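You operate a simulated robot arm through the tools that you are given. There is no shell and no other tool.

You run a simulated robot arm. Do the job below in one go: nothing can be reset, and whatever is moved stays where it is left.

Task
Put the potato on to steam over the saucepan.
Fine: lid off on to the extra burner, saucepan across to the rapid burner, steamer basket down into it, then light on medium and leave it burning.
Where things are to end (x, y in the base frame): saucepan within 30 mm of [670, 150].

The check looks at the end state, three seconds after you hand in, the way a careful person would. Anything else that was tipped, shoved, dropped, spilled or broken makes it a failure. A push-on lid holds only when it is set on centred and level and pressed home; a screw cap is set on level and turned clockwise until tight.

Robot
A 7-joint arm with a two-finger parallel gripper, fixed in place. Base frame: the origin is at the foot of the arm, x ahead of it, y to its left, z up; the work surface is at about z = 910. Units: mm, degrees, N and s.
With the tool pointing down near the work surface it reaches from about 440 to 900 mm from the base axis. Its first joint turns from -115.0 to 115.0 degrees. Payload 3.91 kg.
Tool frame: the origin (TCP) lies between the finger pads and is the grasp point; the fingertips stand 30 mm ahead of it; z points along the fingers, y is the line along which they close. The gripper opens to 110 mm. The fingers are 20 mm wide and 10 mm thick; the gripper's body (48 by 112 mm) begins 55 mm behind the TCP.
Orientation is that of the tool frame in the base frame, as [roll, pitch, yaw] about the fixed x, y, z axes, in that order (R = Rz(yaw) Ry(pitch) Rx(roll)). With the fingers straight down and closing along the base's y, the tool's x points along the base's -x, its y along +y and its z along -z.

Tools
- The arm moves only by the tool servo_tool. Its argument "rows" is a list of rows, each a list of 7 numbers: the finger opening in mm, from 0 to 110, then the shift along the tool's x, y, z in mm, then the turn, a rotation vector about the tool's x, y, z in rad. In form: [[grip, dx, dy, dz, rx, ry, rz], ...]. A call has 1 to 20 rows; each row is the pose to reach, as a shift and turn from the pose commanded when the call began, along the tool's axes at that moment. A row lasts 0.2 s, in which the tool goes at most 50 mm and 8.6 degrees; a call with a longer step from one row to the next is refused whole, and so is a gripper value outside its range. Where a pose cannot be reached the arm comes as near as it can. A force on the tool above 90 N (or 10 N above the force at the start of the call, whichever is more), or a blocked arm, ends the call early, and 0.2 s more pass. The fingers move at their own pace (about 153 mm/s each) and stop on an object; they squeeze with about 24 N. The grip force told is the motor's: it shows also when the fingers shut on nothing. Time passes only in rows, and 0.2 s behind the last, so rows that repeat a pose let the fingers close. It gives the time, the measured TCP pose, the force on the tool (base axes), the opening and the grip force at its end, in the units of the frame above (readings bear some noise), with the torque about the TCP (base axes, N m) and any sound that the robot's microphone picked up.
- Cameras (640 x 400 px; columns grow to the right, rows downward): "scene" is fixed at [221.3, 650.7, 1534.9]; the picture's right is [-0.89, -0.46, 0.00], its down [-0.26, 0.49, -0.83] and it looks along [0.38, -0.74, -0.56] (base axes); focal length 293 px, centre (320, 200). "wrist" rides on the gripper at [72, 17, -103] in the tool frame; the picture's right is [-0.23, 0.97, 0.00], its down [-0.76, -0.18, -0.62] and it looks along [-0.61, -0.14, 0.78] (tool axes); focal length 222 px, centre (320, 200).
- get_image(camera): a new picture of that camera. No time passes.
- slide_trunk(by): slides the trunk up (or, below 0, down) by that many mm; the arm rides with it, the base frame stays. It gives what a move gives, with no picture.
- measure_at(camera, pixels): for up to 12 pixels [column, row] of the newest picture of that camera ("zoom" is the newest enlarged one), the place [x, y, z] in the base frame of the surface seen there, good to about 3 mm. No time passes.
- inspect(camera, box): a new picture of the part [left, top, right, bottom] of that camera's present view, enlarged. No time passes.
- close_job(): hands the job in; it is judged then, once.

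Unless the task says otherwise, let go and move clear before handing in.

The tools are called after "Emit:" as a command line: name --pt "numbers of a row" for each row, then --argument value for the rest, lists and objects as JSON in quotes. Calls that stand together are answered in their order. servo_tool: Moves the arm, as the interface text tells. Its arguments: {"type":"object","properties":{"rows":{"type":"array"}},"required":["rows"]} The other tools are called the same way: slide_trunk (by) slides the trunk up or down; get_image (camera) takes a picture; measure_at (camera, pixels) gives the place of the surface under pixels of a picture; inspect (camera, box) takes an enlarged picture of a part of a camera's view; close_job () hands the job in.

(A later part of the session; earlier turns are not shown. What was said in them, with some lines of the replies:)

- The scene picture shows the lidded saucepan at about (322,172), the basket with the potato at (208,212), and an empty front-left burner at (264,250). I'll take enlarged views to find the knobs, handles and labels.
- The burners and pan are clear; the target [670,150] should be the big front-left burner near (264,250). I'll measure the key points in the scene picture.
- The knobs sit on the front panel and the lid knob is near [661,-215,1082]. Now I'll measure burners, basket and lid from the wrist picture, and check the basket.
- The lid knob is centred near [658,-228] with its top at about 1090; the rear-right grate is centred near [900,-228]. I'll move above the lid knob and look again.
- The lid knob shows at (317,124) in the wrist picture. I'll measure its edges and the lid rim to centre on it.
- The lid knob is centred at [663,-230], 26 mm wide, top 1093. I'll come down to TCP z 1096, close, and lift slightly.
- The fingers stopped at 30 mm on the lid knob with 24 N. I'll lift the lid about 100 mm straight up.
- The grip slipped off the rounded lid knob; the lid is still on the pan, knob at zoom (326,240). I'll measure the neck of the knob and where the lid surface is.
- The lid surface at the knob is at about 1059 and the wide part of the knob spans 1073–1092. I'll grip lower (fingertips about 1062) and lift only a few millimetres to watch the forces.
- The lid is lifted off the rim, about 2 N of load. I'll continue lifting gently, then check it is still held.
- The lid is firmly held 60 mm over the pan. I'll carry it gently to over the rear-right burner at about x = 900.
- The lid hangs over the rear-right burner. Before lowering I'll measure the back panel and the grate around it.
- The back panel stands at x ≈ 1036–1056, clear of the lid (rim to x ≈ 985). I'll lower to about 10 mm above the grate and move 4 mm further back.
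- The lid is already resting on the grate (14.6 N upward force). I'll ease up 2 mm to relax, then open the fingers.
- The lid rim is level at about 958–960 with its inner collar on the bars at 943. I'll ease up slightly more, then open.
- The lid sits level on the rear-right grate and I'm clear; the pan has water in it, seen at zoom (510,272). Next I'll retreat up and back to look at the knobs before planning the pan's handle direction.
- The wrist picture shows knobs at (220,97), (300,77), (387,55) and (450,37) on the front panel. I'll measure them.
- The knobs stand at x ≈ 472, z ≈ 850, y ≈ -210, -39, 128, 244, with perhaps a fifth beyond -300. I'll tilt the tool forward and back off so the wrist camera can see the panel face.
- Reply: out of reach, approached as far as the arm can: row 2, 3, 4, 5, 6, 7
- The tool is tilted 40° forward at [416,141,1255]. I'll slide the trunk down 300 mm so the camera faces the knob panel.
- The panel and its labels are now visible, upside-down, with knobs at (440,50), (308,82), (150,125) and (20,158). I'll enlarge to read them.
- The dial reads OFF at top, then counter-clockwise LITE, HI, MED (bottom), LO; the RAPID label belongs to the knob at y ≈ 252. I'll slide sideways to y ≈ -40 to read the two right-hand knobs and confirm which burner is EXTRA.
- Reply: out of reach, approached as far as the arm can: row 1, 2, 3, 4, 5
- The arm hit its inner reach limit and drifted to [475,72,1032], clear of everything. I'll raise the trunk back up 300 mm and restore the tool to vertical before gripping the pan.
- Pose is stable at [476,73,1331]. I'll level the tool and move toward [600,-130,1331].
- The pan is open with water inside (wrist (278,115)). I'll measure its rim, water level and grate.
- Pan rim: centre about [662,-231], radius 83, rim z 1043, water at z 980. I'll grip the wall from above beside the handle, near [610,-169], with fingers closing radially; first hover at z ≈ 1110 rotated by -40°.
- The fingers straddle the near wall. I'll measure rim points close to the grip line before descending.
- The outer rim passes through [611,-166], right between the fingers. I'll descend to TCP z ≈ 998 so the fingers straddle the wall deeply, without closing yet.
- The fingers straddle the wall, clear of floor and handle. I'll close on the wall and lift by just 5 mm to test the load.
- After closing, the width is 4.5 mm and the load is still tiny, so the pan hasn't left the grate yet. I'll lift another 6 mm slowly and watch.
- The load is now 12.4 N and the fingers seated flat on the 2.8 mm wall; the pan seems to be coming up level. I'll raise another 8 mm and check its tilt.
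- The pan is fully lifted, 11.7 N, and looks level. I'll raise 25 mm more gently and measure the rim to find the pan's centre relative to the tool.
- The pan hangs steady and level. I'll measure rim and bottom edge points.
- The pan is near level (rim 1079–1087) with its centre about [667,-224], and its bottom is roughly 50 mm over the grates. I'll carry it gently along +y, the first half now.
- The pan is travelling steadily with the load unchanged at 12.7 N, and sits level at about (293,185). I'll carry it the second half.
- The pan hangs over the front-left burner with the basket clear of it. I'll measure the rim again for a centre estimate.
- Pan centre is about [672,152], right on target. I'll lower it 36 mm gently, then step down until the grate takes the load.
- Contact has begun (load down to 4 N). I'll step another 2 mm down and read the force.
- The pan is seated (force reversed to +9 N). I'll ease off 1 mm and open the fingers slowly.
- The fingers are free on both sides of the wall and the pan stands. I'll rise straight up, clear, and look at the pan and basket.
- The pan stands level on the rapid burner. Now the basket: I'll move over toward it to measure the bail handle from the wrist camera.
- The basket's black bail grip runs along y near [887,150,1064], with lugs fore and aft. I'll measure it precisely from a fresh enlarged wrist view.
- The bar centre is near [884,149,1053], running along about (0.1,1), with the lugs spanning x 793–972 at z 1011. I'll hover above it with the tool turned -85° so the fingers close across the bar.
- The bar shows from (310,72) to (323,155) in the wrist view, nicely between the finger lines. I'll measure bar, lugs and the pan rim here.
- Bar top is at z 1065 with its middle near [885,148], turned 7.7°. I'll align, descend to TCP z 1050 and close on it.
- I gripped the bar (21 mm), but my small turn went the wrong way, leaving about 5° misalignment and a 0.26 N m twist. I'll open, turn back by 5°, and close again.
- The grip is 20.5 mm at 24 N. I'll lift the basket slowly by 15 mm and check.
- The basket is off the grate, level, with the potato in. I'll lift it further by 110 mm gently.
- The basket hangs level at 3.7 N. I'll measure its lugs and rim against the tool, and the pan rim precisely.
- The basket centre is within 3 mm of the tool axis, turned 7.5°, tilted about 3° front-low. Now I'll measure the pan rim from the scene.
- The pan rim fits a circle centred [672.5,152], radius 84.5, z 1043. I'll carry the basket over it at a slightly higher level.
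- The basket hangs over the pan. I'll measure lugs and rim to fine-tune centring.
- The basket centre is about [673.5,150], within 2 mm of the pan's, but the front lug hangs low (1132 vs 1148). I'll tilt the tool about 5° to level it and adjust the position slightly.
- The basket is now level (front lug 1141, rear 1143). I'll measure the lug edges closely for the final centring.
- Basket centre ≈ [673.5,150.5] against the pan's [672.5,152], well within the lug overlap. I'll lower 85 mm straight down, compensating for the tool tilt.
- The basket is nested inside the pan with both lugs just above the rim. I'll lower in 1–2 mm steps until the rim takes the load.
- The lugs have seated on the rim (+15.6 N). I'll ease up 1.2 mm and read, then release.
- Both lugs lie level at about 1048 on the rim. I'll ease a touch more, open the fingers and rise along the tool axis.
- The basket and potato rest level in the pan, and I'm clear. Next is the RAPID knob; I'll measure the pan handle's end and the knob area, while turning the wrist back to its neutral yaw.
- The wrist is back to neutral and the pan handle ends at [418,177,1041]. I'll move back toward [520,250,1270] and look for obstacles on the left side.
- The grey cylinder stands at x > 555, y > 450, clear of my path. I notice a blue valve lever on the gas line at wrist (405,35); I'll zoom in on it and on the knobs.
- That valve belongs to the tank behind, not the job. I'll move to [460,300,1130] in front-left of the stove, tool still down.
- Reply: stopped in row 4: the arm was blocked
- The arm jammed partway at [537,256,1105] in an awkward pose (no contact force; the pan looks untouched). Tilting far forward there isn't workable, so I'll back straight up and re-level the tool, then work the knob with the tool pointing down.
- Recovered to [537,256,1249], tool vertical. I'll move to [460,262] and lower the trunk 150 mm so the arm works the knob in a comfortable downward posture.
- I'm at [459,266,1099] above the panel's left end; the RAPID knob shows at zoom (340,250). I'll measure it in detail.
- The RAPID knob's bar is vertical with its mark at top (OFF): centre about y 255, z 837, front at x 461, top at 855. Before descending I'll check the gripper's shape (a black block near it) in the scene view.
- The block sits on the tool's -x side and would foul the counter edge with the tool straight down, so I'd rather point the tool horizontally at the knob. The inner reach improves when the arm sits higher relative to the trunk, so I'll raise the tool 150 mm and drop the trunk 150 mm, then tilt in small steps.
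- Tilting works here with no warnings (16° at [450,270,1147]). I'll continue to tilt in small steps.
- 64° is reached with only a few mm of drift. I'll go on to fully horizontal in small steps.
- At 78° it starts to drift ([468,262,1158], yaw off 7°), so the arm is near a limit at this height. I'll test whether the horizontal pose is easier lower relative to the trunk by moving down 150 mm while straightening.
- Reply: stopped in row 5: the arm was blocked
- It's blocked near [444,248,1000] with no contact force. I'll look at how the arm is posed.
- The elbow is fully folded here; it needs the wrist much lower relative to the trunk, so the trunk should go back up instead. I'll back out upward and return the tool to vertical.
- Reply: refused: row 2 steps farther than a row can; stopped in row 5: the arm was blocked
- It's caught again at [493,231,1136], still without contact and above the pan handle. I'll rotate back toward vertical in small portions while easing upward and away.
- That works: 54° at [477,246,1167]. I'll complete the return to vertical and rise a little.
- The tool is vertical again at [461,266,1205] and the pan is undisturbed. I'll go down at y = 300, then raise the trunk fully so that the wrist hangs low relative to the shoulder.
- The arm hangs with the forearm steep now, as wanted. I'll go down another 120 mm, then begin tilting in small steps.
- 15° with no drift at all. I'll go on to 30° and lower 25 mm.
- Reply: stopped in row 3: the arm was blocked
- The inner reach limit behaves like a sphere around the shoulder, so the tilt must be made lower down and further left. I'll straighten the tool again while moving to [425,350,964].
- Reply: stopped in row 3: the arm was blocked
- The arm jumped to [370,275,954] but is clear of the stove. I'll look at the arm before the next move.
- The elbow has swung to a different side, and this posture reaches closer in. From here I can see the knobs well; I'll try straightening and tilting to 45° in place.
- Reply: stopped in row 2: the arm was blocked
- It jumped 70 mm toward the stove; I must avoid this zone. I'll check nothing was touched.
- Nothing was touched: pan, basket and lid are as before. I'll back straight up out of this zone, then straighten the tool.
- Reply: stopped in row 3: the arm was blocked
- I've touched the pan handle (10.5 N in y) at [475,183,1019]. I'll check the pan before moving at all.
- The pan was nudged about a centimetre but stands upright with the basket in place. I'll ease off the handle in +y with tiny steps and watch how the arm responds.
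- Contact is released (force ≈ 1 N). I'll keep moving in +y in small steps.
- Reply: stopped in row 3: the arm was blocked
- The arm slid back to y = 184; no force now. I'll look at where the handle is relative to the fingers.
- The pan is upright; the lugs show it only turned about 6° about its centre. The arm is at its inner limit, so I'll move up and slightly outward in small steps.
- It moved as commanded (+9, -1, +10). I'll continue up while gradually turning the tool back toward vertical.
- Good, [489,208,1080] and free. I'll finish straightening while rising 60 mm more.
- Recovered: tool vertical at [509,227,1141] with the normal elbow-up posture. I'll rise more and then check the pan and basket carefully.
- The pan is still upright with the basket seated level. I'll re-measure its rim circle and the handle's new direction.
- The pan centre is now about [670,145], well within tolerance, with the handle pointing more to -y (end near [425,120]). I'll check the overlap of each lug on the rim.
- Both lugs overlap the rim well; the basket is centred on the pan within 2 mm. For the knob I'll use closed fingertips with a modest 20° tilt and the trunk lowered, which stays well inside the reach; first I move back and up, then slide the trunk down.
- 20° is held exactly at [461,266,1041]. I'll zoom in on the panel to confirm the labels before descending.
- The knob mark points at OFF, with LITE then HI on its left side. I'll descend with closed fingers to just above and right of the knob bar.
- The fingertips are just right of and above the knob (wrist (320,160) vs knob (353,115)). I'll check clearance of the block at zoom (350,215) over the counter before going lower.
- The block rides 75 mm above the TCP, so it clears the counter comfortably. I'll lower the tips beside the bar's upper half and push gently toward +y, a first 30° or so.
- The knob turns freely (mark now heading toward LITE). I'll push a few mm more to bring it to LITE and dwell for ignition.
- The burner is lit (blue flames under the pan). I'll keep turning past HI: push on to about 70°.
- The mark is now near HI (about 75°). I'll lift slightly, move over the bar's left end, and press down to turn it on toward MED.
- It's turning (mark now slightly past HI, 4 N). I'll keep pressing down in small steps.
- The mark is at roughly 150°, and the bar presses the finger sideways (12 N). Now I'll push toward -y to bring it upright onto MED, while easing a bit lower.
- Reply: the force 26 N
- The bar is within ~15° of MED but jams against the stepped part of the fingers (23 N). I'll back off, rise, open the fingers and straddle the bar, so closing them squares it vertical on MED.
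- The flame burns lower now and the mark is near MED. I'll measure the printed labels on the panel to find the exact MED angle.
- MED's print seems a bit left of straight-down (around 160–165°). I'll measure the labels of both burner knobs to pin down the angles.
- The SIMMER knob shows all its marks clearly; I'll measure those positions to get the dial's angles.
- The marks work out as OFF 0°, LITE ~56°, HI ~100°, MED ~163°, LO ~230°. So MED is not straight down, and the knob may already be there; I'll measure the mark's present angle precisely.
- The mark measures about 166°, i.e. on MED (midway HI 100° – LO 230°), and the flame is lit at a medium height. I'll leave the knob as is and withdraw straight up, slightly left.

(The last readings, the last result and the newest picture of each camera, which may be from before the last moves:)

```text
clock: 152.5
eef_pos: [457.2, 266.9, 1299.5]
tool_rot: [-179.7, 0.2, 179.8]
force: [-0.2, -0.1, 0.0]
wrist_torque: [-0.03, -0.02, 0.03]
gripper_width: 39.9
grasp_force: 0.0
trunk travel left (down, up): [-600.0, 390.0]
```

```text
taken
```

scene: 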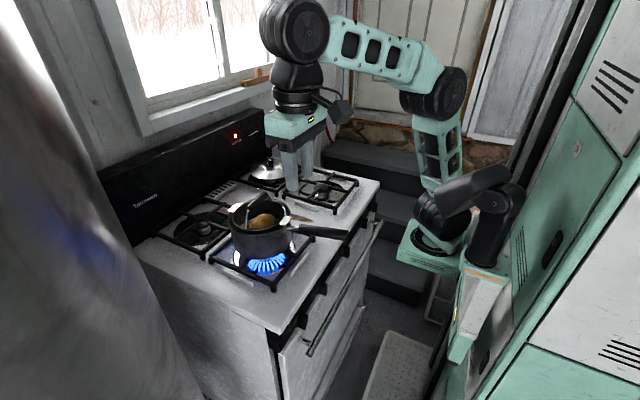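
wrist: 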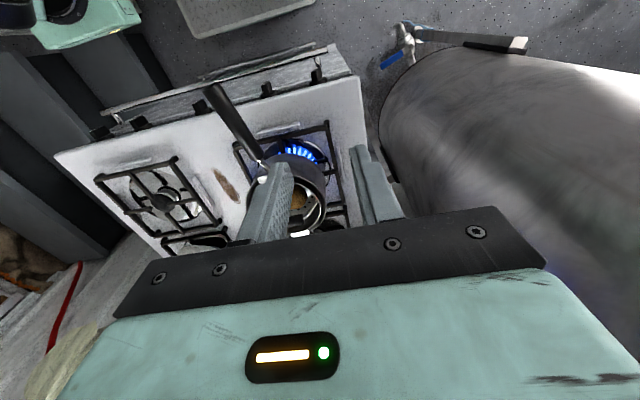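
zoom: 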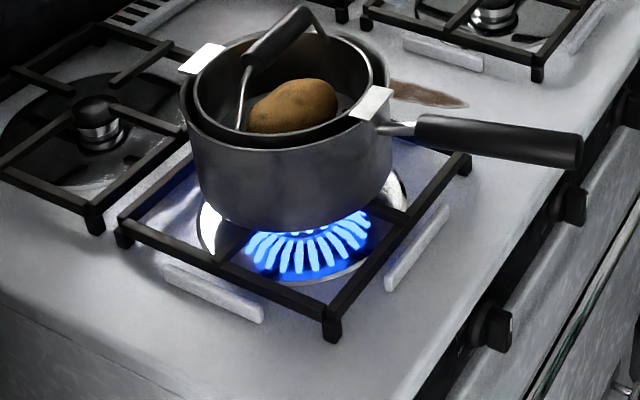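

The burner burns on medium with the HOT TOP lamp on. The pan stands at about [670,145] with the basket and potato seated level, the lid rests on the rear-right EXTRA burner, and the arm is clear. I'm handing in.

Emit:
close_job

```text
The job is handed in.
```

The potato is on to steam: the saucepan is on the rapid burner with the basket seated in it, and the flame is lit and burning on medium. The job is handed in; I have no result from the check yet.

- **Lid:** it rests level on the rear-right burner. I took that one as the extra burner because it is the smallest and was the only free one. The panel labels fit that, though I never saw the label at the far right end of the panel.
- **Saucepan:** its centre measured about [670, 145], 5 mm from the target. It still has its water and stands upright.
- **Basket:** both lugs sit on the pan rim, level and centred within about 2 mm, with the potato inside.
- **Flame:** the knob mark measured about 166°. I put medium at roughly 163–165° from the printed labels, and these readings are good to a few degrees.

**Contact with the pan:** while I was trying to reach the knob, the arm jammed several times and once bumped the pan handle. That moved the pan about a centimetre and turned the handle a little towards -y. Nothing tipped or came off, and the pan position above was measured after the bump.
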